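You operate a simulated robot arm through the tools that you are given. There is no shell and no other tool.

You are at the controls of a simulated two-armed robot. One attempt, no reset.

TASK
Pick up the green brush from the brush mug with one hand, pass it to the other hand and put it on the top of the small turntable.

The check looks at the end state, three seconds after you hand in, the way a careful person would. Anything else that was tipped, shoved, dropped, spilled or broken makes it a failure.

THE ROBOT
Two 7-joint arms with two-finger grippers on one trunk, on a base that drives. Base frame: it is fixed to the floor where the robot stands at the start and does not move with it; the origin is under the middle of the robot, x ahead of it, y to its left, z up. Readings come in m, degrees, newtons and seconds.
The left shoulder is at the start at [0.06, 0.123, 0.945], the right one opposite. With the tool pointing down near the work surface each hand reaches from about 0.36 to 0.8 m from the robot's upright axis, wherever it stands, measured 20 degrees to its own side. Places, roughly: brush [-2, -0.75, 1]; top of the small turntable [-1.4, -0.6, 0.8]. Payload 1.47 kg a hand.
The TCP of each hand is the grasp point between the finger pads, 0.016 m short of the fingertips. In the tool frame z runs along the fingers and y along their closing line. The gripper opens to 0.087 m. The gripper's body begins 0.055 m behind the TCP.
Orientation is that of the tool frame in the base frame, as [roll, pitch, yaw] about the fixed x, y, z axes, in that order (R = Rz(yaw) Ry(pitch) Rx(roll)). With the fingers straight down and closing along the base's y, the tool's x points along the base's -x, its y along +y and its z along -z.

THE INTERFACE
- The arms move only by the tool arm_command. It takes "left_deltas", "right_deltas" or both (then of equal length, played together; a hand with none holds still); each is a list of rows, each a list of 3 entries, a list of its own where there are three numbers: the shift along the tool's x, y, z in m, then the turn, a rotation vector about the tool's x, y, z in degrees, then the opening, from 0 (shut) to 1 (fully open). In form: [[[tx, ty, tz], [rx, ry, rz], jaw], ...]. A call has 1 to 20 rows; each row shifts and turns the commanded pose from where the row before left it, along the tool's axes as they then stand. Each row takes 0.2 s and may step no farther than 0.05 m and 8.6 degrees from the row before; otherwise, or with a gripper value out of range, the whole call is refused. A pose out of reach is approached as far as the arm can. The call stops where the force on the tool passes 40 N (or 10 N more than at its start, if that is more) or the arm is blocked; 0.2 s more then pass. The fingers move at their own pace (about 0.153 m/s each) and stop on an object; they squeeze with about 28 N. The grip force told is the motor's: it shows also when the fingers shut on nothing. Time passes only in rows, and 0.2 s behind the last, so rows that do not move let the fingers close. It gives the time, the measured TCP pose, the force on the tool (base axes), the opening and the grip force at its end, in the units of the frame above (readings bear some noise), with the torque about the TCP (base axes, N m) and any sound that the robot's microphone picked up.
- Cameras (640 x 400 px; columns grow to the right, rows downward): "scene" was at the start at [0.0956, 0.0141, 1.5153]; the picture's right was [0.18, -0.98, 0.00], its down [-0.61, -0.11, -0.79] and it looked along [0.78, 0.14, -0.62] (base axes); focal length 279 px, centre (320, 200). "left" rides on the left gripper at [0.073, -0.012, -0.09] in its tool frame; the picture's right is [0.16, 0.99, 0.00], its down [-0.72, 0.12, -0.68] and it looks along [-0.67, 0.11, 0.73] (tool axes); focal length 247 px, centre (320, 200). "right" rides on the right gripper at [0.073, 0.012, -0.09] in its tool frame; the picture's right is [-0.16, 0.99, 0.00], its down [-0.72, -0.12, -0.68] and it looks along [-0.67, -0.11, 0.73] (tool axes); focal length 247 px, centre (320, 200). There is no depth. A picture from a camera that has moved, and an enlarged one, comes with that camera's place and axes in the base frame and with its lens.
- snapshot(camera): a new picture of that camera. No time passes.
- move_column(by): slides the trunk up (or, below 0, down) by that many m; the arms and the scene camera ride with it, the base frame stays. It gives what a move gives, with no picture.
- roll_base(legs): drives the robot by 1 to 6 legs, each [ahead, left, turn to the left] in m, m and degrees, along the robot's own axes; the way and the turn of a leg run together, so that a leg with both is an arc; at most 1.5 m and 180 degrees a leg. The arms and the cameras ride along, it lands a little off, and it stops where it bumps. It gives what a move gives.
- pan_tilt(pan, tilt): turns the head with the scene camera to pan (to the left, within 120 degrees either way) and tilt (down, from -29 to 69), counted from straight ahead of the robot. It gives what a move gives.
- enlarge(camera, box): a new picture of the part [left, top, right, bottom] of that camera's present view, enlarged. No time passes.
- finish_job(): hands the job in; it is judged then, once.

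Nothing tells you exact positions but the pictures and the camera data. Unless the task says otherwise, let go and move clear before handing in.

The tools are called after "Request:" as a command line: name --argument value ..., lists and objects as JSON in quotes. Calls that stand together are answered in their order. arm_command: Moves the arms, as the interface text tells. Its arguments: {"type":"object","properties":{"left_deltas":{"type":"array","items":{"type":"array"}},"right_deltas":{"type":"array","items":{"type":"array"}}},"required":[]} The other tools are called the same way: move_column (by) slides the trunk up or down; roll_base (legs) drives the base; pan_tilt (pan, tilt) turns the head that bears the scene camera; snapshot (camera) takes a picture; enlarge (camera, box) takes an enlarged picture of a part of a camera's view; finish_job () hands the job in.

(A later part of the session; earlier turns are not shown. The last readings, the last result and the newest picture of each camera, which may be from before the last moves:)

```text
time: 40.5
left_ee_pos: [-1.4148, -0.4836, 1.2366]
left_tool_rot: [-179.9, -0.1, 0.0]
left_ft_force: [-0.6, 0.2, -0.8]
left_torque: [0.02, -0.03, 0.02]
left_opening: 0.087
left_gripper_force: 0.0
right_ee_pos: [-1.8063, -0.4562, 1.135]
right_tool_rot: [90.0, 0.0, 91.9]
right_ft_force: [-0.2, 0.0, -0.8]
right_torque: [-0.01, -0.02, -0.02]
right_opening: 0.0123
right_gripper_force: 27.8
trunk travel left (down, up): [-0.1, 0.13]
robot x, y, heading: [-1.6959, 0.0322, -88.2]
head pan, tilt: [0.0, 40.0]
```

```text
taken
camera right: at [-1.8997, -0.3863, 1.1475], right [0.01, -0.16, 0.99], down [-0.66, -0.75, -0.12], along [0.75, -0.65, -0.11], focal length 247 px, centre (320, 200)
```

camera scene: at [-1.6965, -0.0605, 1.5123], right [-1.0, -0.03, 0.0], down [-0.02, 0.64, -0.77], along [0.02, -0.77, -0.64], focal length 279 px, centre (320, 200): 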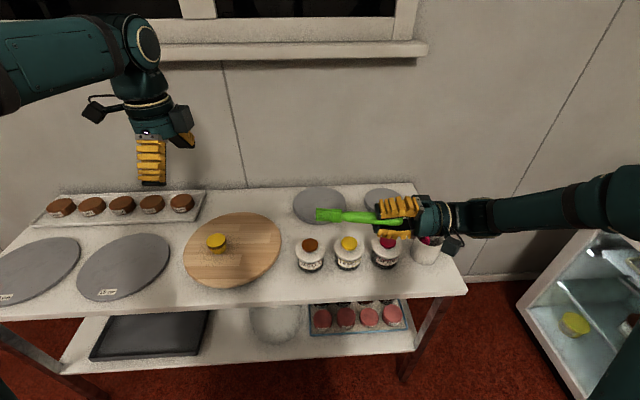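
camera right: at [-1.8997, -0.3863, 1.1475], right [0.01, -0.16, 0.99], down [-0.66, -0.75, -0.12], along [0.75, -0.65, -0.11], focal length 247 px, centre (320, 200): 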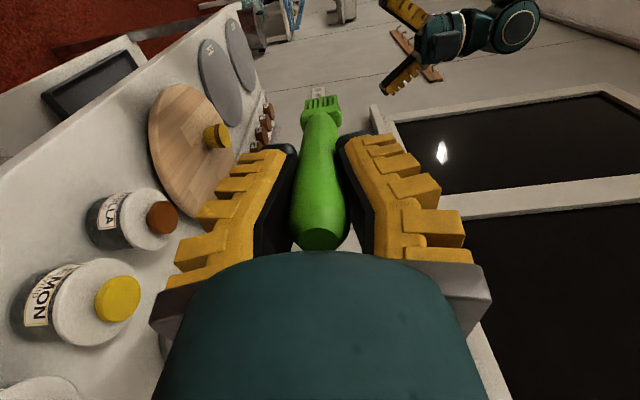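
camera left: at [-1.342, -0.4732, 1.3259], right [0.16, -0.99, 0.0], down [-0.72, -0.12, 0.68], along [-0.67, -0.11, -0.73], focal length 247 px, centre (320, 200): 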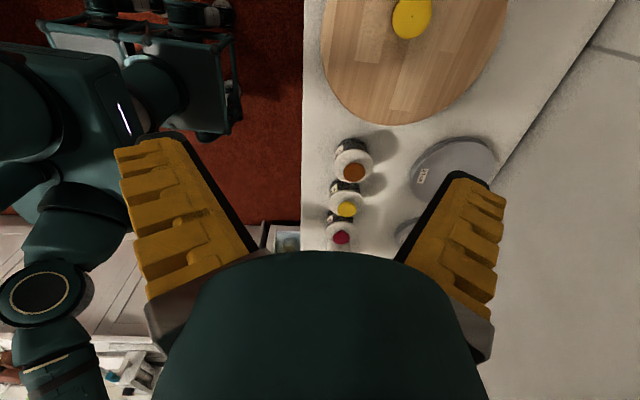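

Request:
enlarge --camera "scene" --box '[290, 165, 450, 265]'

Request:
enlarge --camera "right" --box '[240, 80, 400, 260]'

```text
4.00 times, centred on (370, 215) of scene
camera zoom: at [-1.6965, -0.0605, 1.5123], right [-1.0, -0.03, 0.0], down [-0.02, 0.64, -0.77], along [0.02, -0.77, -0.64], focal length 1117 px, centre (120, 140)
```

zoom: 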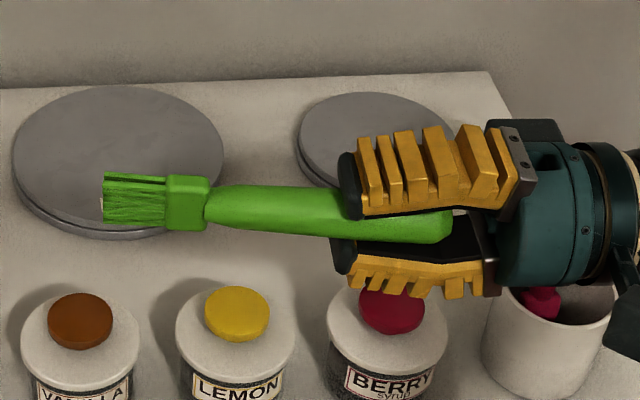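

```text
2.22 times, centred on (320, 170) of right
camera zoom: at [-1.8997, -0.3863, 1.1475], right [0.01, -0.16, 0.99], down [-0.66, -0.75, -0.12], along [0.75, -0.65, -0.11], focal length 549 px, centre (320, 267)
```

zoom: 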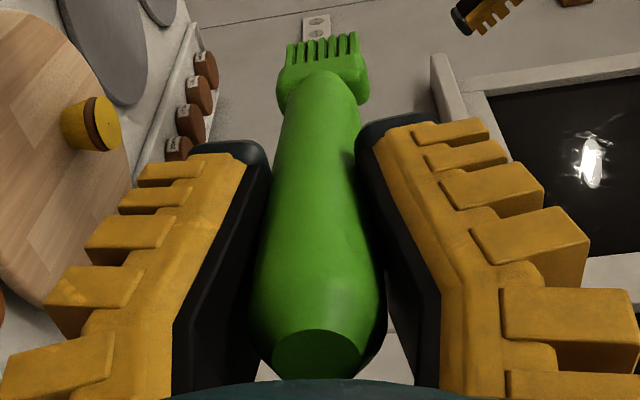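

Brush geometry from this view, measured from the right TCP: the handle runs from −0.04 to +0.08 m and the bristles end at +0.13 m. Its head is flat and currently stands on edge. I'll roll the right hand 90° so the head lies flat, level the small droop, and shift toward the middle.

Request:
arm_command --right_deltas '[[[0, 0, 0.009], [0, 0, 8.2], 0], [[0, 0, 0.009], [0, 0, 8.2], 0], [[0, 0, 0.009], [0, 0, 8.2], 0], [[0, 0, 0.009], [0, 0, 8.2], 0], [[0, 0, 0.009], [0, 0, 8.2], 0], [[0, 0, 0.009], [0, 0, 8.2], 0]]'

Request:
snapshot --camera "scene"

```text
time: 41.9
left_ee_pos: [-1.4138, -0.4834, 1.2377]
left_tool_rot: [-180.0, 0.0, 0.0]
left_ft_force: [0.5, 0.0, 0.5]
left_torque: [0.01, 0.0, 0.0]
left_opening: 0.087
left_gripper_force: 0.1
right_ee_pos: [-1.7517, -0.4545, 1.1349]
right_tool_rot: [90.0, -49.4, 91.9]
right_ft_force: [-0.2, 0.9, -0.6]
right_torque: [-0.02, 0.01, 0.01]
right_opening: 0.0125
right_gripper_force: 28.4
trunk travel left (down, up): [-0.1, 0.13]
robot x, y, heading: [-1.6994, 0.0353, -88.2]
head pan, tilt: [0.0, 40.0]
```

```text
taken
camera scene: at [-1.6962, -0.0605, 1.5123], right [-1.0, -0.03, 0.0], down [-0.02, 0.64, -0.77], along [0.02, -0.77, -0.64], focal length 279 px, centre (320, 200)
```

scene: 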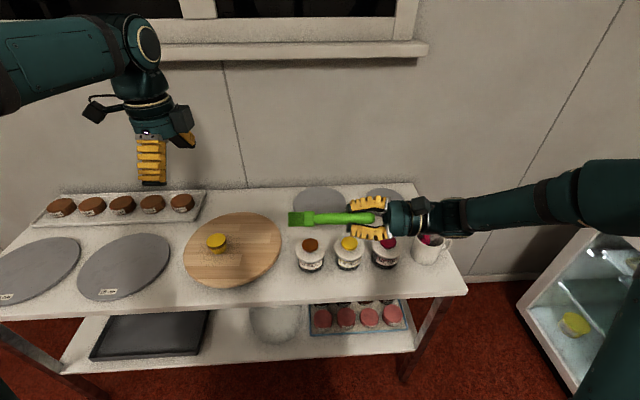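

Tracking well. I'll finish the roll and check the brush.

Request:
arm_command --right_deltas '[[[0, 0, 0.009], [0, 0, 8.2], 0], [[0, 0, 0.009], [0, 0, 8.2], 0], [[0, 0, 0.009], [0, 0, 8.2], 0], [[0, 0, 0.009], [0, 0, 8.2], 0], [[0, 0, 0.009], [0, 0, 8], 0], [[0, 0, 0], [0, 0, 0], 0]]'

Request:
snapshot --camera "scene"

Request:
enlarge --camera "scene" --box '[250, 165, 410, 265]'

Request:
snapshot --camera "right"

```text
time: 43.3
left_ee_pos: [-1.4148, -0.4843, 1.2372]
left_tool_rot: [-179.9, 0.0, 0.0]
left_ft_force: [-1.8, 0.5, -0.1]
left_torque: [-0.02, -0.03, -0.03]
left_opening: 0.0872
left_gripper_force: 0.0
right_ee_pos: [-1.7067, -0.4521, 1.1361]
right_tool_rot: [-82.6, -89.9, -95.5]
right_ft_force: [-0.2, -0.4, -1.0]
right_torque: [0.01, 0.01, -0.01]
right_opening: 0.0123
right_gripper_force: 28.1
trunk travel left (down, up): [-0.1, 0.13]
robot x, y, heading: [-1.7025, 0.0357, -88.0]
head pan, tilt: [0.0, 40.0]
```

```text
taken
camera scene: at [-1.6966, -0.0605, 1.5123], right [-1.0, -0.03, 0.0], down [-0.02, 0.64, -0.77], along [0.03, -0.77, -0.64], focal length 279 px, centre (320, 200)
```

scene: 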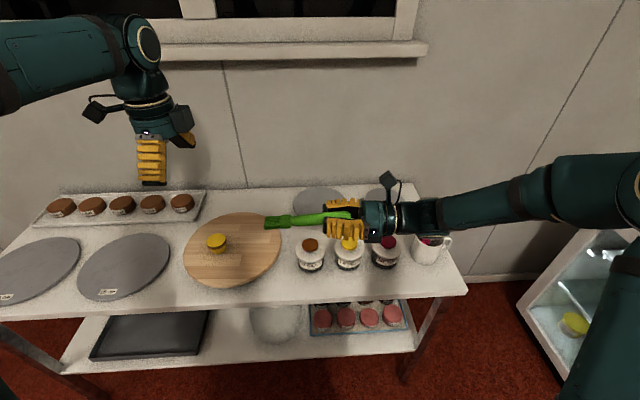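

```text
4.00 times, centred on (330, 215) of scene
camera zoom: at [-1.6966, -0.0605, 1.5123], right [-1.0, -0.03, 0.0], down [-0.02, 0.64, -0.77], along [0.03, -0.77, -0.64], focal length 1117 px, centre (280, 140)
```

zoom: 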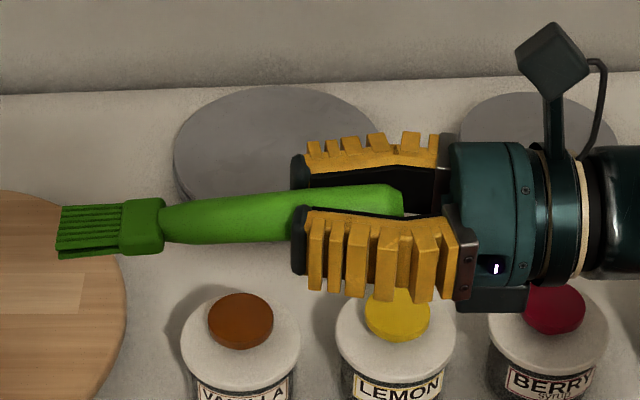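

```text
taken
camera right: at [-1.7969, -0.4672, 1.2092], right [0.03, -0.99, -0.16], down [-0.68, 0.09, -0.72], along [0.73, 0.13, -0.67], focal length 247 px, centre (320, 200)
```

right: 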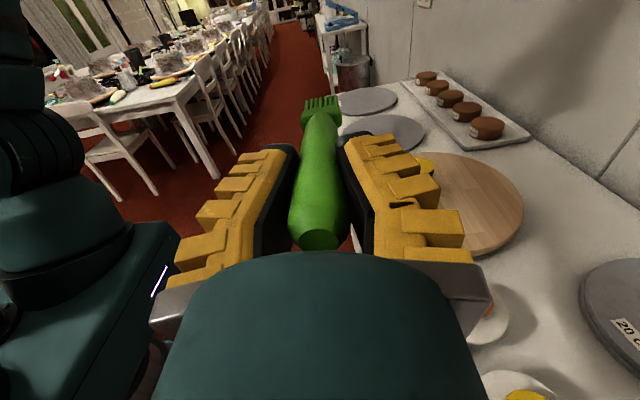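

The head is now flat, but the brush still droops about 6.5° head-down. I'll level it and bring the left hand directly above the free part of the handle, 0.05 m past the right TCP.

Request:
arm_command --right_deltas '[[[0, 0, 0], [0, 3.3, 0], 0], [[0, 0, 0], [0, 3.2, 0], 0], [[0, 0, 0], [0, 0, 0], 0], [[0, 0, 0], [0, 0, 0], 0], [[0, 0, 0], [0, 0, 0], 0], [[0, 0, 0], [0, 0, 0], 0], [[0, 0, 0], [0, 0, 0], 0]]' --left_deltas '[[[-0.03, -0.0034, -0.0093], [0, 0, -1.9], 1], [[-0.04, -0.006, 0], [0, 0, 0], 1], [[-0.04, -0.006, 0], [0, 0, 0], 1], [[-0.04, -0.006, 0], [0, 0, 0], 1], [[-0.04, -0.006, 0], [0, 0, 0], 1], [[-0.04, -0.006, 0], [0, 0, 0], 1], [[-0.012, 0, 0], [0, 0, 0], 1]]'

Request:
snapshot --camera "scene"

Request:
snapshot --camera "left"

Request:
enlarge --camera "scene" --box '[230, 125, 410, 265]'

```text
time: 44.9
left_ee_pos: [-1.6571, -0.4586, 1.2465]
left_tool_rot: [180.0, 0.0, 1.9]
left_ft_force: [0.9, -0.5, -0.5]
left_torque: [0.02, 0.02, 0.0]
left_opening: 0.0871
left_gripper_force: 0.1
right_ee_pos: [-1.7066, -0.4528, 1.1346]
right_tool_rot: [-0.1, -83.6, -178.1]
right_ft_force: [-0.1, 0.4, -0.1]
right_torque: [0.0, 0.04, 0.02]
right_opening: 0.012
right_gripper_force: 27.8
trunk travel left (down, up): [-0.1, 0.13]
robot x, y, heading: [-1.6987, 0.0273, -88.0]
head pan, tilt: [0.0, 40.0]
```

```text
taken
camera scene: at [-1.6963, -0.0607, 1.5123], right [-1.0, -0.03, 0.0], down [-0.02, 0.64, -0.77], along [0.02, -0.77, -0.64], focal length 279 px, centre (320, 200)
```

scene: 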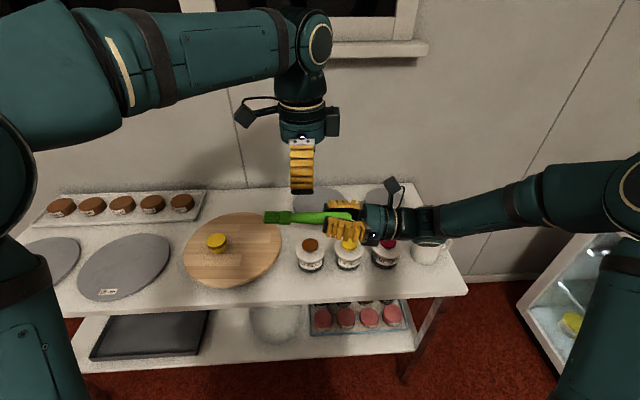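

```text
taken
camera left: at [-1.5852, -0.4449, 1.3355], right [0.19, -0.98, 0.0], down [-0.72, -0.14, 0.68], along [-0.67, -0.13, -0.73], focal length 247 px, centre (320, 200)
```

left: 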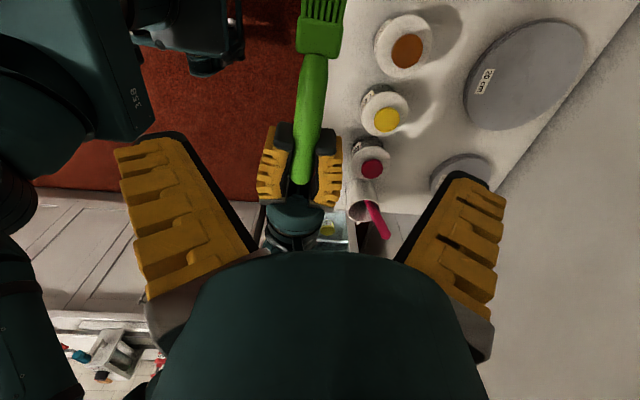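

```text
2.86 times, centred on (320, 195) of scene
camera zoom: at [-1.6963, -0.0607, 1.5123], right [-1.0, -0.03, 0.0], down [-0.02, 0.64, -0.77], along [0.02, -0.77, -0.64], focal length 798 px, centre (320, 214)
```

zoom: 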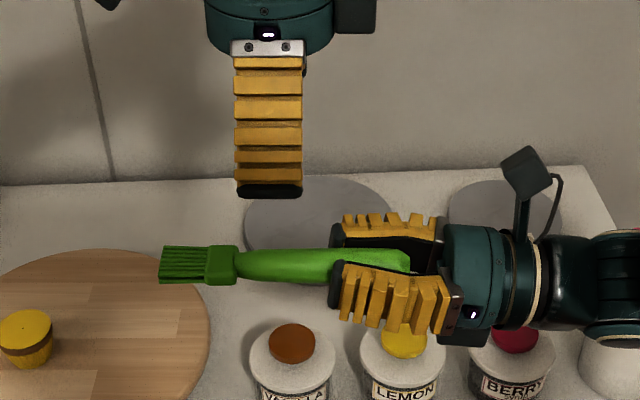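

The brush is level and the left hand is above it, about 7 mm off sideways. I'll correct that and lower the open jaws around the handle.

Request:
arm_command --left_deltas '[[[0, -0.0075, 0.01], [0, 0, 0], 1], [[0, 0, 0.025], [0, 0, 0], 1], [[0, 0, 0.025], [0, 0, 0], 1], [[0, 0, 0.025], [0, 0, 0], 1], [[0, 0, 0.0175], [0, 0, 0], 1], [[0, 0, 0], [0, 0, 0], 1]]'

Request:
snapshot --camera "left"

Request:
enlarge --camera "scene" --box '[230, 125, 410, 265]'

Request:
snapshot --camera "right"

```text
time: 46.3
left_ee_pos: [-1.6579, -0.4509, 1.1439]
left_tool_rot: [-180.0, 0.0, 1.8]
left_ft_force: [-0.3, 0.1, 0.6]
left_torque: [0.01, 0.02, 0.0]
left_opening: 0.0872
left_gripper_force: 0.0
right_ee_pos: [-1.7077, -0.4522, 1.1358]
right_tool_rot: [0.1, -83.6, -178.1]
right_ft_force: [-0.9, -0.2, -1.2]
right_torque: [-0.01, 0.01, 0.01]
right_opening: 0.0122
right_gripper_force: 28.7
trunk travel left (down, up): [-0.1, 0.13]
robot x, y, heading: [-1.6994, 0.0353, -88.2]
head pan, tilt: [0.0, 40.0]
```

```text
taken
camera left: at [-1.5857, -0.4379, 1.2327], right [0.19, -0.98, 0.0], down [-0.72, -0.14, 0.68], along [-0.67, -0.13, -0.73], focal length 247 px, centre (320, 200)
```

left: 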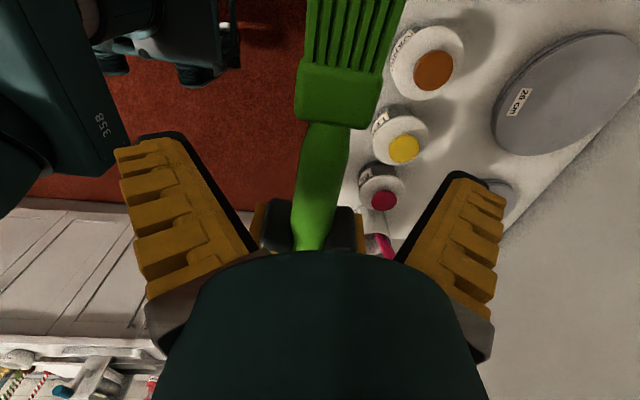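

```text
2.86 times, centred on (320, 195) of scene
camera zoom: at [-1.6965, -0.0604, 1.5123], right [-1.0, -0.03, 0.0], down [-0.02, 0.64, -0.77], along [0.02, -0.77, -0.64], focal length 798 px, centre (320, 214)
```

zoom: 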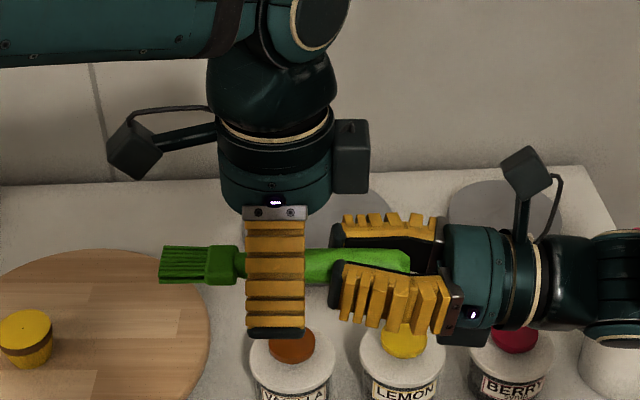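

```text
taken
camera right: at [-1.8054, -0.4677, 1.1986], right [0.05, -0.99, -0.16], down [-0.6, 0.1, -0.8], along [0.8, 0.13, -0.58], focal length 247 px, centre (320, 200)
```

right: 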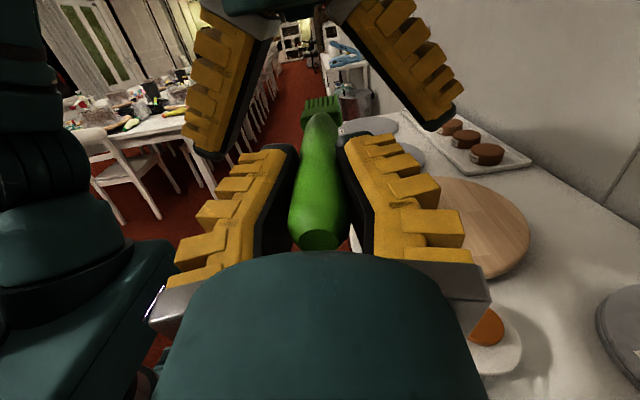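

The left jaws straddle the handle, centred to about 1 mm and clear of the right fingers. I'm closing the left gripper while the right still holds.

Request:
arm_command --left_deltas '[[[0, 0, 0], [0, 0, 0], 0.5], [[0, 0, 0], [0, 0, 0], 0.3], [[0, 0, 0], [0, 0, 0], 0.1], [[0, 0, 0], [0, 0, 0], 0], [[0, 0, 0], [0, 0, 0], 0], [[0, 0, 0], [0, 0, 0], 0]]'

Request:
snapshot --camera "left"

Request:
snapshot --camera "right"

```text
time: 47.7
left_ee_pos: [-1.6576, -0.4514, 1.1447]
left_tool_rot: [180.0, -0.1, 1.9]
left_ft_force: [-0.4, 0.0, 11.3]
left_torque: [0.02, 0.28, 0.01]
left_opening: 0.0156
left_gripper_force: 27.9
right_ee_pos: [-1.7083, -0.4532, 1.1351]
right_tool_rot: [-0.5, -83.6, -177.7]
right_ft_force: [-0.4, 0.1, -12.0]
right_torque: [-0.03, 0.3, 0.0]
right_opening: 0.0118
right_gripper_force: 28.3
trunk travel left (down, up): [-0.1, 0.13]
robot x, y, heading: [-1.7008, 0.0354, -88.1]
head pan, tilt: [0.0, 40.0]
```

```text
taken
camera left: at [-1.5858, -0.4379, 1.2334], right [0.19, -0.98, 0.0], down [-0.72, -0.14, 0.68], along [-0.67, -0.13, -0.73], focal length 247 px, centre (320, 200)
```

left: 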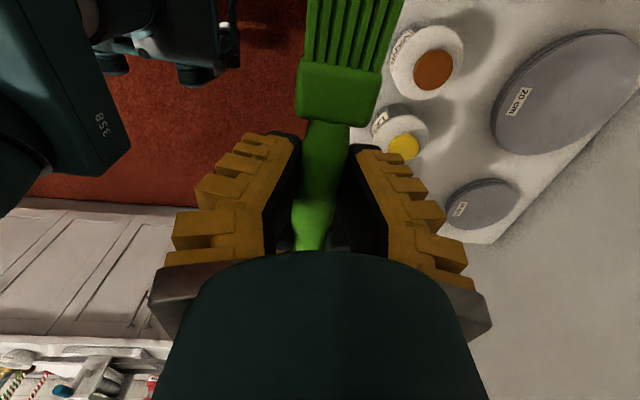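

```text
taken
camera right: at [-1.8055, -0.4677, 1.1981], right [0.05, -0.99, -0.16], down [-0.6, 0.1, -0.8], along [0.8, 0.13, -0.58], focal length 247 px, centre (320, 200)
```

right: 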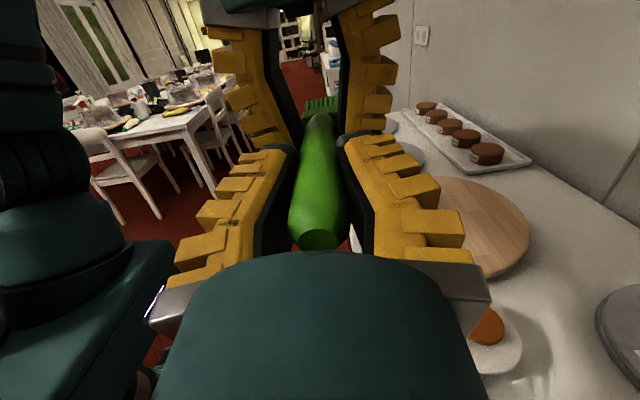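

Both hands hold the brush, but there's an 11 N vertical force between them. This suggests the left fingertips are catching the handle slightly above its middle. I'll reopen the left, go 5 mm deeper and grip again before letting go with the right.

Request:
arm_command --left_deltas '[[[0, 0, 0], [0, 0, 0], 0.6], [[0, 0, 0], [0, 0, 0], 0.6], [[0, 0, 0.003], [0, 0, 0], 0.6], [[0, 0, 0.002], [0, 0, 0], 0.6], [[0, 0, 0], [0, 0, 0], 0.6]]'

Request:
enlarge --camera "right" --box '[200, 40, 440, 260]'

Request:
enlarge --camera "scene" --box '[230, 165, 390, 265]'

```text
time: 48.9
left_ee_pos: [-1.6595, -0.4488, 1.139]
left_tool_rot: [-179.9, 0.0, 1.9]
left_ft_force: [-0.6, 0.7, 0.2]
left_torque: [-0.01, -0.02, -0.04]
left_opening: 0.0574
left_gripper_force: 3.2
right_ee_pos: [-1.7076, -0.4536, 1.1369]
right_tool_rot: [-0.1, -83.5, -178.1]
right_ft_force: [-0.1, -0.2, -0.1]
right_torque: [0.0, -0.02, 0.01]
right_opening: 0.012
right_gripper_force: 28.4
trunk travel left (down, up): [-0.1, 0.13]
robot x, y, heading: [-1.7023, 0.0347, -88.1]
head pan, tilt: [0.0, 40.0]
```

```text
1.82 times, centred on (320, 150) of right
camera zoom: at [-1.8054, -0.4677, 1.1985], right [0.05, -0.99, -0.16], down [-0.6, 0.1, -0.8], along [0.8, 0.13, -0.58], focal length 449 px, centre (320, 291)
```

zoom: 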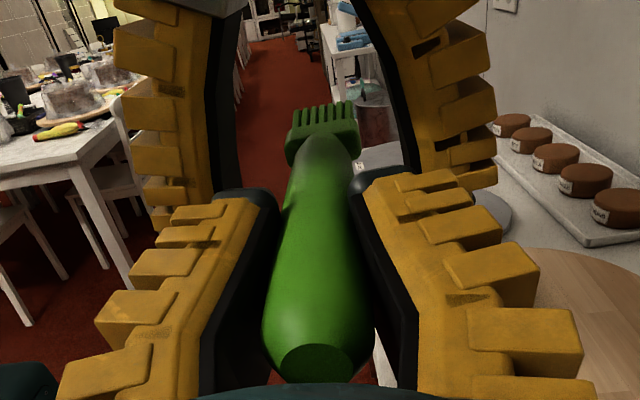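

```text
4.00 times, centred on (310, 215) of scene
camera zoom: at [-1.6965, -0.0605, 1.5123], right [-1.0, -0.03, 0.0], down [-0.02, 0.64, -0.77], along [0.02, -0.77, -0.64], focal length 1117 px, centre (360, 140)
```

zoom: 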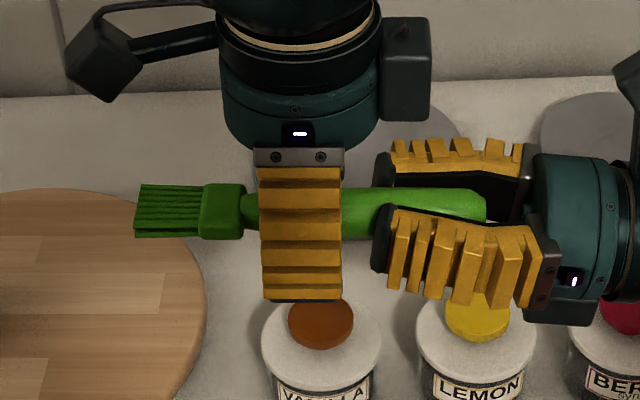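

Request:
arm_command --left_deltas '[[[0, 0, 0], [0, 0, 0], 0.3], [[0, 0, 0], [0, 0, 0], 0.1], [[0, 0, 0], [0, 0, 0], 0], [[0, 0, 0], [0, 0, 0], 0], [[0, 0, 0], [0, 0, 0], 0]]'

Request:
enlarge --camera "right" --box '[200, 40, 440, 260]'

Request:
enlarge --camera "scene" --box '[230, 165, 390, 265]'

```text
time: 50.1
left_ee_pos: [-1.659, -0.4497, 1.1395]
left_tool_rot: [179.9, 0.0, 1.9]
left_ft_force: [0.2, -3.7, 5.7]
left_torque: [0.0, 0.15, 0.13]
left_opening: 0.0173
left_gripper_force: 28.1
right_ee_pos: [-1.7066, -0.4531, 1.1354]
right_tool_rot: [-0.2, -83.6, -177.9]
right_ft_force: [-0.2, 4.8, -6.1]
right_torque: [0.05, 0.12, 0.14]
right_opening: 0.012
right_gripper_force: 28.4
trunk travel left (down, up): [-0.1, 0.13]
robot x, y, heading: [-1.7011, 0.0397, -88.3]
head pan, tilt: [0.0, 40.0]
```

```text
1.82 times, centred on (320, 150) of right
camera zoom: at [-1.8054, -0.4676, 1.1983], right [0.05, -0.99, -0.16], down [-0.6, 0.1, -0.8], along [0.8, 0.13, -0.58], focal length 449 px, centre (320, 291)
```

zoom: 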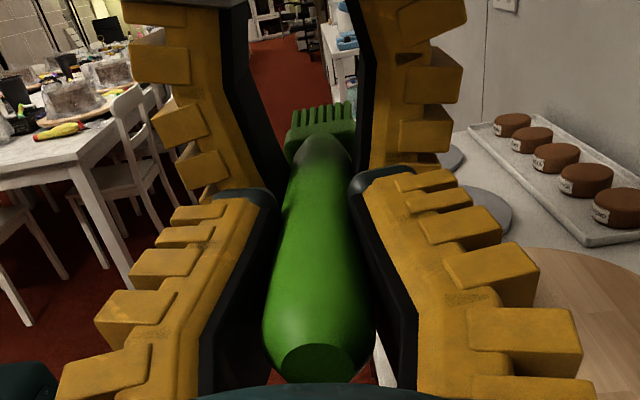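

```text
4.00 times, centred on (310, 215) of scene
camera zoom: at [-1.6965, -0.0605, 1.5123], right [-1.0, -0.03, 0.0], down [-0.02, 0.64, -0.77], along [0.02, -0.77, -0.64], focal length 1117 px, centre (360, 140)
```

zoom: 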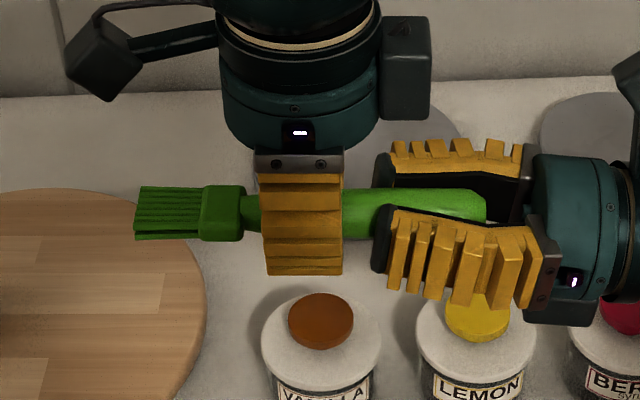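

The vertical force has halved and the left holds at 28 N. I'll open the right gripper and back it straight off the handle.

Request:
arm_command --right_deltas '[[[0, 0, 0], [0, 0, 0], 0.3], [[0, 0, 0], [0, 0, 0], 0.6], [[0, 0, 0], [0, 0, 0], 1], [[0, 0, 0], [0, 0, 0], 1]]'

Request:
snapshot --camera "right"

Request:
enlarge --camera "scene" --box '[230, 165, 390, 265]'

```text
time: 51.1
left_ee_pos: [-1.6579, -0.4506, 1.139]
left_tool_rot: [179.8, -0.1, 1.9]
left_ft_force: [0.6, -0.3, -0.2]
left_torque: [0.04, 0.01, 0.01]
left_opening: 0.0156
left_gripper_force: 27.7
right_ee_pos: [-1.7081, -0.4532, 1.136]
right_tool_rot: [0.0, -83.5, -178.1]
right_ft_force: [-0.5, -0.6, 0.3]
right_torque: [0.0, -0.02, -0.03]
right_opening: 0.0871
right_gripper_force: 0.1
trunk travel left (down, up): [-0.1, 0.13]
robot x, y, heading: [-1.6985, 0.0361, -87.9]
head pan, tilt: [0.0, 40.0]
```

```text
taken
camera right: at [-1.8054, -0.4677, 1.1985], right [0.05, -0.99, -0.16], down [-0.6, 0.1, -0.8], along [0.8, 0.13, -0.58], focal length 247 px, centre (320, 200)
```

right: 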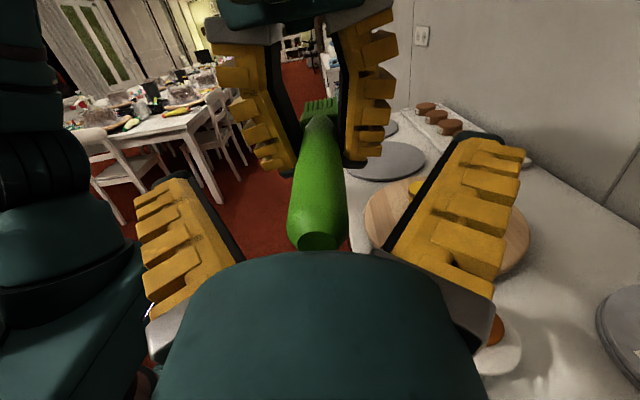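

```text
4.00 times, centred on (310, 215) of scene
camera zoom: at [-1.6965, -0.0605, 1.5123], right [-1.0, -0.03, 0.0], down [-0.02, 0.64, -0.77], along [0.02, -0.77, -0.64], focal length 1117 px, centre (360, 140)
```

zoom: 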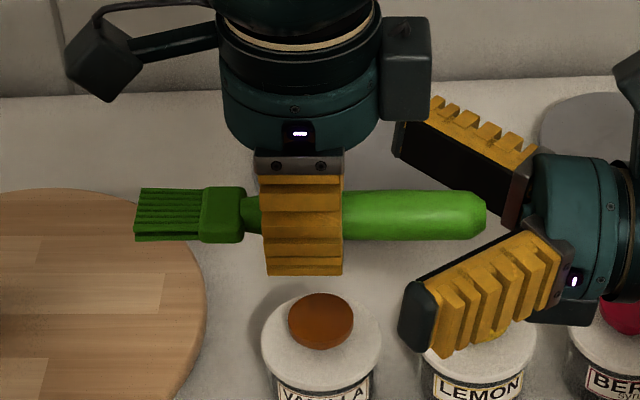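

The handover worked: the left hand alone holds the brush level. I'll back the right hand off along the handle.

Request:
arm_command --right_deltas '[[[0, 0, -0.02], [0, 0, 0], 1], [[0, 0, -0.03], [0, 0, 0], 1], [[0, 0, -0.03], [0, 0, 0], 1], [[0, 0, -0.03], [0, 0, 0], 1], [[0, 0, 0], [0, 0, 0], 1]]'

Request:
snapshot --camera "scene"

```text
time: 52.3
left_ee_pos: [-1.6574, -0.4505, 1.1386]
left_tool_rot: [-180.0, 0.0, 1.9]
left_ft_force: [-0.3, 0.1, 0.4]
left_torque: [-0.01, 0.0, -0.02]
left_opening: 0.0155
left_gripper_force: 27.9
right_ee_pos: [-1.8186, -0.4562, 1.1215]
right_tool_rot: [0.0, -83.5, -178.0]
right_ft_force: [-0.3, 0.3, -0.7]
right_torque: [0.01, 0.03, 0.0]
right_opening: 0.0869
right_gripper_force: 0.1
trunk travel left (down, up): [-0.1, 0.13]
robot x, y, heading: [-1.7002, 0.0377, -88.0]
head pan, tilt: [0.0, 40.0]
```

```text
taken
camera scene: at [-1.6961, -0.0605, 1.5123], right [-1.0, -0.03, 0.0], down [-0.02, 0.64, -0.77], along [0.02, -0.77, -0.64], focal length 279 px, centre (320, 200)
```

scene: 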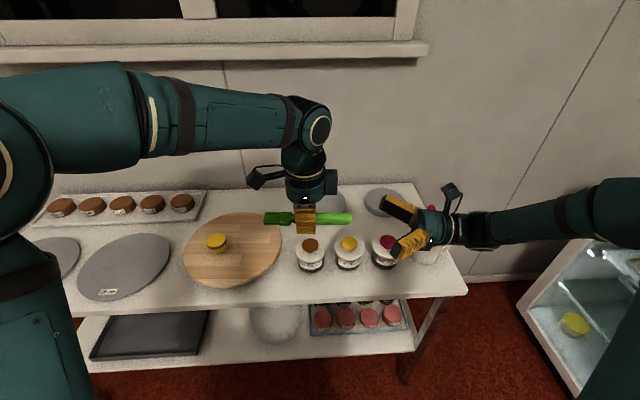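

Request:
enlarge --camera "scene" --box '[160, 195, 320, 295]'

Request:
arm_command --left_deltas '[[[0.0287, 0.0293, 0], [0, 0, 0], 0], [[0.0287, 0.0293, 0], [0, 0, 0], 0], [[0.0287, 0.0293, 0], [0, 0, 0], 0], [[0.0287, 0.0293, 0], [0, 0, 0], 0], [[0.0287, 0.0293, 0], [0, 0, 0], 0], [[0.0287, 0.0293, 0], [0, 0, 0], 0], [[0, 0, 0], [0, 0, -8.2], 0], [[0, 0, 0], [0, 0, -8.2], 0], [[0, 0, 0], [0, 0, -8.2], 0], [[0, 0, 0], [0, 0, -8.2], 0], [[0, 0, 0], [0, 0, -8.2], 0], [[0, 0, 0], [0, 0, -8.2], 0], [[0, 0, 0], [0, 0, -8.2], 0], [[0, 0, 0], [0, 0, -8.2], 0], [[0, 0, 0], [0, 0, -8.2], 0], [[0, 0, 0], [0, 0, -8.2], 0], [[0, 0, 0], [0, 0, -8], 0], [[0, 0, 0], [0, 0, 0], 0]]'

Request:
snapshot --camera "scene"

Request:
snapshot --camera "left"

```text
4.00 times, centred on (240, 245) of scene
camera zoom: at [-1.6961, -0.0605, 1.5123], right [-1.0, -0.03, 0.0], down [-0.02, 0.64, -0.77], along [0.02, -0.77, -0.64], focal length 1117 px, centre (640, 20)
```

zoom: 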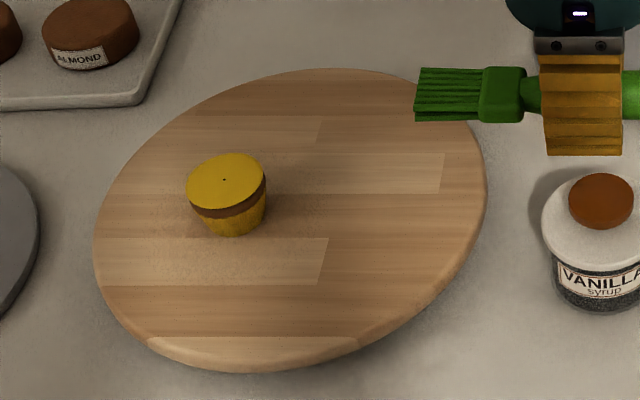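

```text
time: 56.1
left_ee_pos: [-1.4805, -0.6206, 1.1387]
left_tool_rot: [-180.0, 0.0, 92.1]
left_ft_force: [0.6, 0.4, -0.1]
left_torque: [0.0, 0.02, -0.03]
left_opening: 0.0153
left_gripper_force: 28.1
right_ee_pos: [-1.8183, -0.4574, 1.1221]
right_tool_rot: [0.0, -83.5, -178.1]
right_ft_force: [0.4, -0.3, -0.1]
right_torque: [-0.01, -0.05, 0.02]
right_opening: 0.0869
right_gripper_force: 0.1
trunk travel left (down, up): [-0.1, 0.13]
robot x, y, heading: [-1.7018, 0.0355, -88.2]
head pan, tilt: [0.0, 40.0]
```

```text
taken
camera scene: at [-1.6964, -0.0605, 1.5123], right [-1.0, -0.03, 0.0], down [-0.02, 0.64, -0.77], along [0.02, -0.77, -0.64], focal length 279 px, centre (320, 200)
```

scene: 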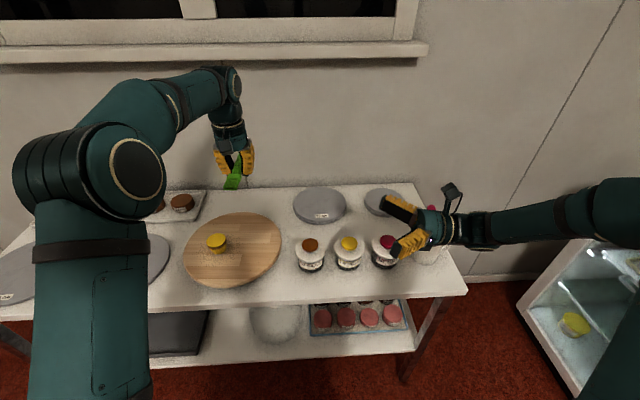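

```text
taken
camera left: at [-1.4948, -0.5491, 1.2279], right [0.98, 0.19, 0.0], down [0.14, -0.72, 0.68], along [0.13, -0.67, -0.73], focal length 247 px, centre (320, 200)
```

left: 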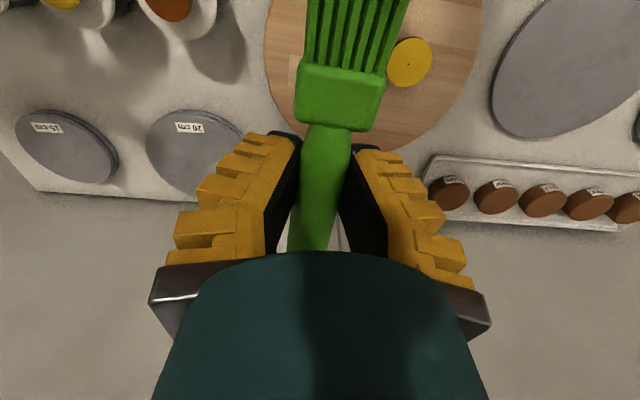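

From two views the disc top is near z 0.85, centred about [-1.41, -0.63] with radius about 0.15. The cake is at [-1.367, -0.61]. The brush lies along y at x = −1.48, over the free part of the disc. I'll check that it's level before going down.

Request:
enlarge --camera "scene" --box '[160, 110, 320, 210]'

Request:
snapshot --camera "right"

```text
4.00 times, centred on (240, 160) of scene
camera zoom: at [-1.6964, -0.0605, 1.5123], right [-1.0, -0.03, 0.0], down [-0.02, 0.64, -0.77], along [0.02, -0.77, -0.64], focal length 1117 px, centre (640, 360)
```

zoom: 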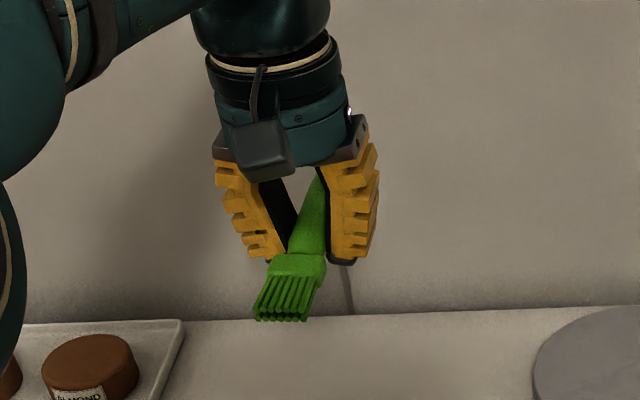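

```text
taken
camera right: at [-1.9158, -0.4709, 1.1842], right [0.05, -0.99, -0.16], down [-0.6, 0.1, -0.8], along [0.8, 0.13, -0.58], focal length 247 px, centre (320, 200)
```

right: 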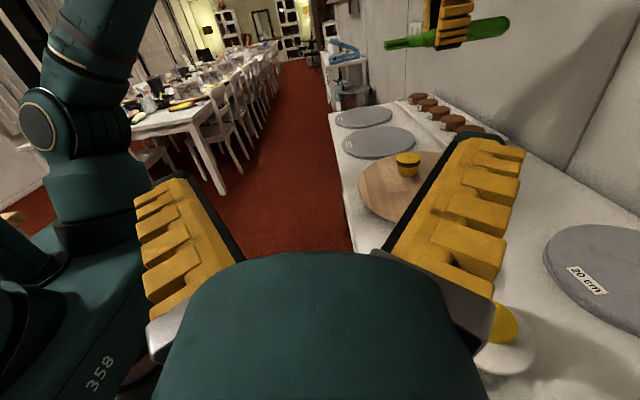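

The right hand's camera gives a side view that shows the brush level. I'll lower it straight down to just above the disc.

Request:
arm_command --left_deltas '[[[0, 0, 0.03], [0, 0, 0], 0], [[0, 0, 0.04], [0, 0, 0], 0], [[0, 0, 0.04], [0, 0, 0], 0], [[0, 0, 0.04], [0, 0, 0], 0], [[0, 0, 0.04], [0, 0, 0], 0], [[0, 0, 0.03], [0, 0, 0], 0], [[0, 0, 0], [0, 0, 0], 0]]'

Request:
snapshot --camera "right"

Request:
enlarge --camera "scene" --box '[160, 170, 320, 295]'

Request:
snapshot --camera "left"

```text
time: 57.7
left_ee_pos: [-1.4795, -0.6216, 0.9218]
left_tool_rot: [-179.9, 0.0, 92.0]
left_ft_force: [0.3, -0.1, -0.1]
left_torque: [0.05, 0.01, -0.01]
left_opening: 0.0153
left_gripper_force: 28.3
right_ee_pos: [-1.8181, -0.4564, 1.1219]
right_tool_rot: [0.0, -83.4, -178.3]
right_ft_force: [0.0, 0.2, -0.1]
right_torque: [0.02, 0.01, 0.01]
right_opening: 0.0872
right_gripper_force: 0.0
trunk travel left (down, up): [-0.1, 0.13]
robot x, y, heading: [-1.6991, 0.037, -87.9]
head pan, tilt: [0.0, 40.0]
```

```text
taken
camera right: at [-1.9159, -0.4707, 1.1843], right [0.05, -0.99, -0.16], down [-0.6, 0.1, -0.8], along [0.8, 0.13, -0.58], focal length 247 px, centre (320, 200)
```

right: 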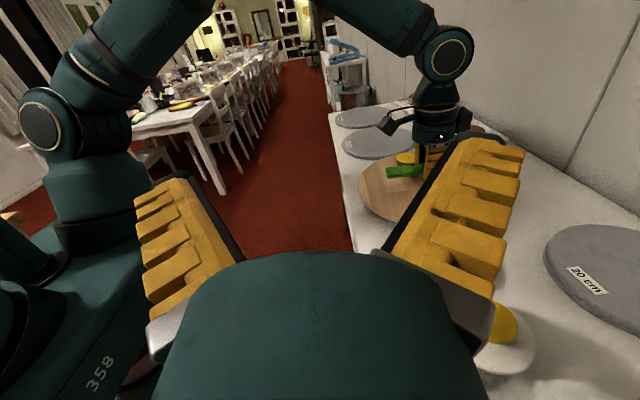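

```text
3.20 times, centred on (240, 232) of scene
camera zoom: at [-1.6965, -0.0602, 1.5124], right [-1.0, -0.03, 0.0], down [-0.02, 0.64, -0.77], along [0.03, -0.77, -0.64], focal length 894 px, centre (576, 96)
```

zoom: 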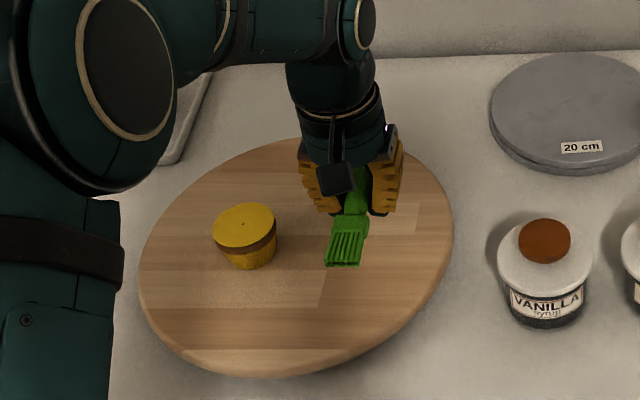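

```text
taken
camera left: at [-1.4946, -0.5504, 1.0094], right [0.98, 0.19, 0.0], down [0.14, -0.72, 0.68], along [0.13, -0.67, -0.73], focal length 247 px, centre (320, 200)
```

left: 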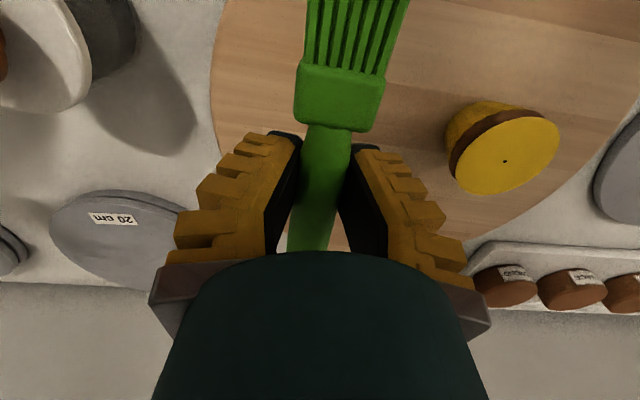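

Request:
arm_command --left_deltas '[[[0, 0, 0.015], [0, 0, 0], 0], [[0, 0, 0.015], [0, 0, 0], 0], [[0, 0, 0.008], [0, 0, 0], 0], [[0, 0, 0], [0, 0, 0], 0]]'

Request:
enlarge --camera "right" --box '[340, 90, 500, 230]'

Request:
enlarge --camera "scene" --box '[180, 190, 300, 295]'

```text
time: 58.7
left_ee_pos: [-1.4802, -0.6211, 0.8811]
left_tool_rot: [180.0, 0.0, 91.9]
left_ft_force: [0.4, -0.1, -0.1]
left_torque: [0.0, 0.01, 0.03]
left_opening: 0.0155
left_gripper_force: 27.5
right_ee_pos: [-1.8182, -0.4563, 1.1217]
right_tool_rot: [0.0, -83.5, -178.2]
right_ft_force: [0.9, -0.1, 0.1]
right_torque: [-0.01, 0.0, 0.05]
right_opening: 0.0872
right_gripper_force: 0.0
trunk travel left (down, up): [-0.1, 0.13]
robot x, y, heading: [-1.7001, 0.0362, -88.3]
head pan, tilt: [0.0, 40.0]
```

```text
2.86 times, centred on (420, 160) of right
camera zoom: at [-1.9159, -0.4709, 1.1842], right [0.05, -0.99, -0.16], down [-0.6, 0.1, -0.8], along [0.8, 0.13, -0.58], focal length 706 px, centre (34, 314)
```

zoom: 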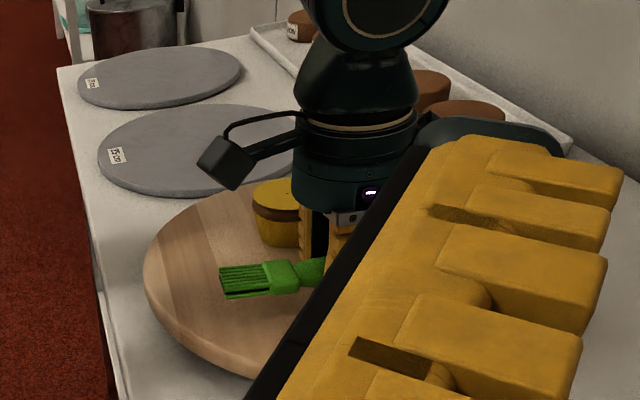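

```text
3.81 times, centred on (240, 242) of scene
camera zoom: at [-1.6965, -0.0605, 1.5123], right [-1.0, -0.03, 0.0], down [-0.02, 0.64, -0.77], along [0.02, -0.77, -0.64], focal length 1064 px, centre (625, 38)
```

zoom: 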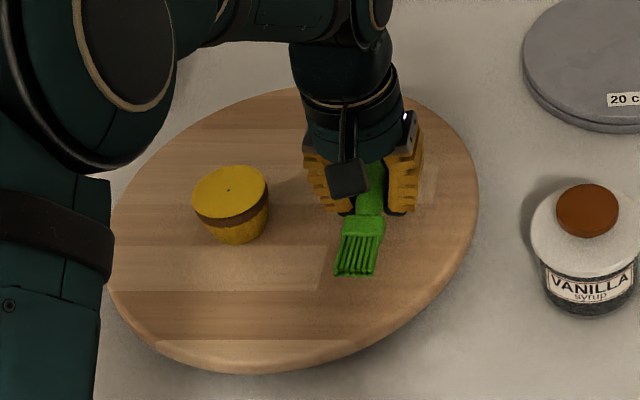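

The right finger is hiding the contact area. I'll turn the right hand slightly, in free air, to get a clear side view.

Request:
arm_command --right_deltas '[[[0, 0, 0], [-8, 0, 0], 1], [[0, 0, 0], [-8, 0, 0], 1], [[0, 0, 0], [0, 0, 0], 1]]'

Request:
enlarge --camera "right" --box '[240, 90, 420, 230]'

```text
time: 59.5
left_ee_pos: [-1.4787, -0.6216, 0.8817]
left_tool_rot: [180.0, 0.0, 91.9]
left_ft_force: [0.2, -0.8, -0.2]
left_torque: [-0.01, 0.01, 0.0]
left_opening: 0.0154
left_gripper_force: 28.0
right_ee_pos: [-1.8168, -0.4556, 1.123]
right_tool_rot: [-16.4, -83.5, -178.0]
right_ft_force: [0.4, -0.5, 0.5]
right_torque: [-0.01, 0.03, -0.01]
right_opening: 0.0869
right_gripper_force: 0.1
trunk travel left (down, up): [-0.1, 0.13]
robot x, y, heading: [-1.6993, 0.0331, -88.2]
head pan, tilt: [0.0, 40.0]
```

```text
2.86 times, centred on (330, 160) of right
camera zoom: at [-1.9159, -0.446, 1.1848], right [-0.22, -0.96, -0.19], down [-0.55, 0.28, -0.79], along [0.81, -0.07, -0.58], focal length 706 px, centre (291, 314)
```

zoom: 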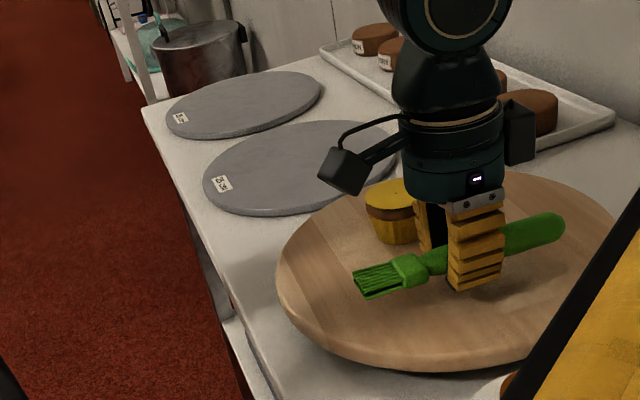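

That's a clear side view. I'll lower in small steps and watch the force for first contact.

Request:
arm_command --left_deltas '[[[0, 0, 0.004], [0, 0, 0], 0], [[0, 0, 0.003], [0, 0, 0], 0]]'

Request:
arm_command --left_deltas '[[[0, 0, 0.002], [0, 0, 0], 0], [[0, 0, 0.001], [0, 0, 0], 0]]'

Request:
enlarge --camera "right" --box '[300, 130, 400, 210]'

```text
time: 60.1
left_ee_pos: [-1.4792, -0.6214, 0.8729]
left_tool_rot: [-180.0, 0.1, 91.9]
left_ft_force: [-0.1, 0.1, 0.3]
left_torque: [0.0, -0.02, 0.0]
left_opening: 0.0157
left_gripper_force: 27.6
right_ee_pos: [-1.8169, -0.4569, 1.1224]
right_tool_rot: [-16.1, -83.5, -178.1]
right_ft_force: [0.8, -0.5, -0.3]
right_torque: [0.0, -0.01, 0.03]
right_opening: 0.0869
right_gripper_force: 0.1
trunk travel left (down, up): [-0.1, 0.13]
robot x, y, heading: [-1.7012, 0.0362, -88.2]
head pan, tilt: [0.0, 40.0]
```

```text
time: 60.7
left_ee_pos: [-1.4804, -0.6205, 0.8699]
left_tool_rot: [-179.9, 0.0, 91.9]
left_ft_force: [0.6, 0.1, 0.6]
left_torque: [-0.01, 0.01, 0.03]
left_opening: 0.0156
left_gripper_force: 27.5
right_ee_pos: [-1.8178, -0.4569, 1.1224]
right_tool_rot: [-16.2, -83.5, -178.1]
right_ft_force: [0.2, 0.4, -0.2]
right_torque: [0.04, 0.02, -0.01]
right_opening: 0.0871
right_gripper_force: 0.1
trunk travel left (down, up): [-0.1, 0.13]
robot x, y, heading: [-1.7012, 0.0384, -87.9]
head pan, tilt: [0.0, 40.0]
```

```text
5.00 times, centred on (350, 170) of right
camera zoom: at [-1.9158, -0.446, 1.1849], right [-0.22, -0.96, -0.19], down [-0.55, 0.28, -0.79], along [0.81, -0.07, -0.58], focal length 1235 px, centre (170, 350)
```

zoom: 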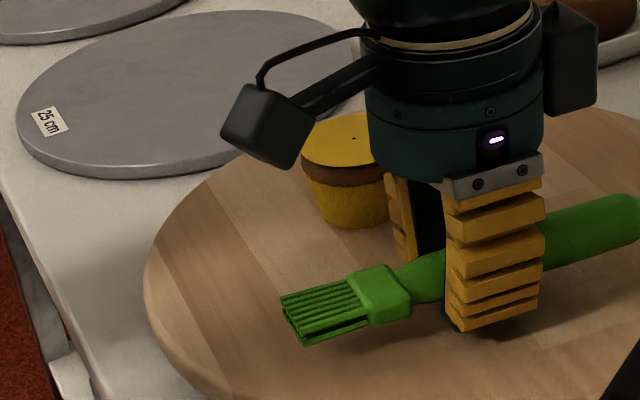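

No contact yet, so I'm continuing down in small steps.

Request:
arm_command --left_deltas '[[[0, 0, 0.002], [0, 0, 0], 0]]'

Request:
arm_command --left_deltas '[[[0, 0, 0.002], [0, 0, 0], 0]]'

Request:
enlarge --camera "right" --box '[300, 130, 400, 210]'

Request:
enlarge --camera "scene" --box '[200, 210, 290, 275]'

```text
time: 61.1
left_ee_pos: [-1.4811, -0.62, 0.869]
left_tool_rot: [180.0, 0.0, 91.9]
left_ft_force: [0.1, 0.4, -0.1]
left_torque: [0.0, 0.04, -0.02]
left_opening: 0.0158
left_gripper_force: 27.8
right_ee_pos: [-1.8173, -0.4568, 1.1232]
right_tool_rot: [-16.1, -83.6, -178.0]
right_ft_force: [0.0, -0.2, -0.3]
right_torque: [-0.01, -0.01, -0.01]
right_opening: 0.0867
right_gripper_force: 0.1
trunk travel left (down, up): [-0.1, 0.13]
robot x, y, heading: [-1.701, 0.0374, -87.9]
head pan, tilt: [0.0, 40.0]
```

```text
time: 61.5
left_ee_pos: [-1.4797, -0.6205, 0.8659]
left_tool_rot: [179.9, 0.1, 91.9]
left_ft_force: [-0.1, -0.3, 0.1]
left_torque: [-0.01, -0.01, 0.04]
left_opening: 0.0156
left_gripper_force: 28.1
right_ee_pos: [-1.8172, -0.4554, 1.1236]
right_tool_rot: [-16.1, -83.6, -177.9]
right_ft_force: [-0.5, 0.6, 0.1]
right_torque: [0.02, 0.01, -0.02]
right_opening: 0.0869
right_gripper_force: 0.0
trunk travel left (down, up): [-0.1, 0.13]
robot x, y, heading: [-1.6985, 0.0351, -87.8]
head pan, tilt: [0.0, 40.0]
```

```text
5.00 times, centred on (350, 170) of right
camera zoom: at [-1.9158, -0.446, 1.1849], right [-0.22, -0.96, -0.19], down [-0.55, 0.28, -0.79], along [0.81, -0.07, -0.58], focal length 1235 px, centre (170, 350)
```

zoom: 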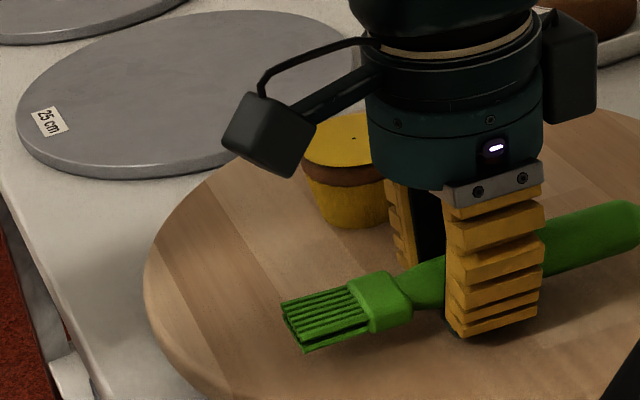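

```text
6.15 times, centred on (245, 242) of scene
camera zoom: at [-1.6964, -0.0605, 1.5123], right [-1.0, -0.03, 0.0], down [-0.02, 0.64, -0.77], along [0.02, -0.77, -0.64], focal length 1719 px, centre (782, -62)
```

zoom: 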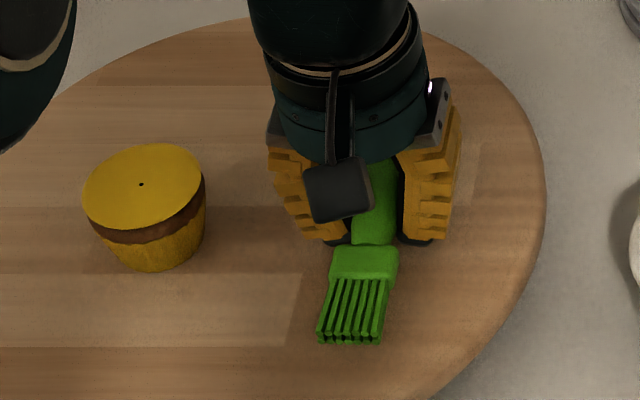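

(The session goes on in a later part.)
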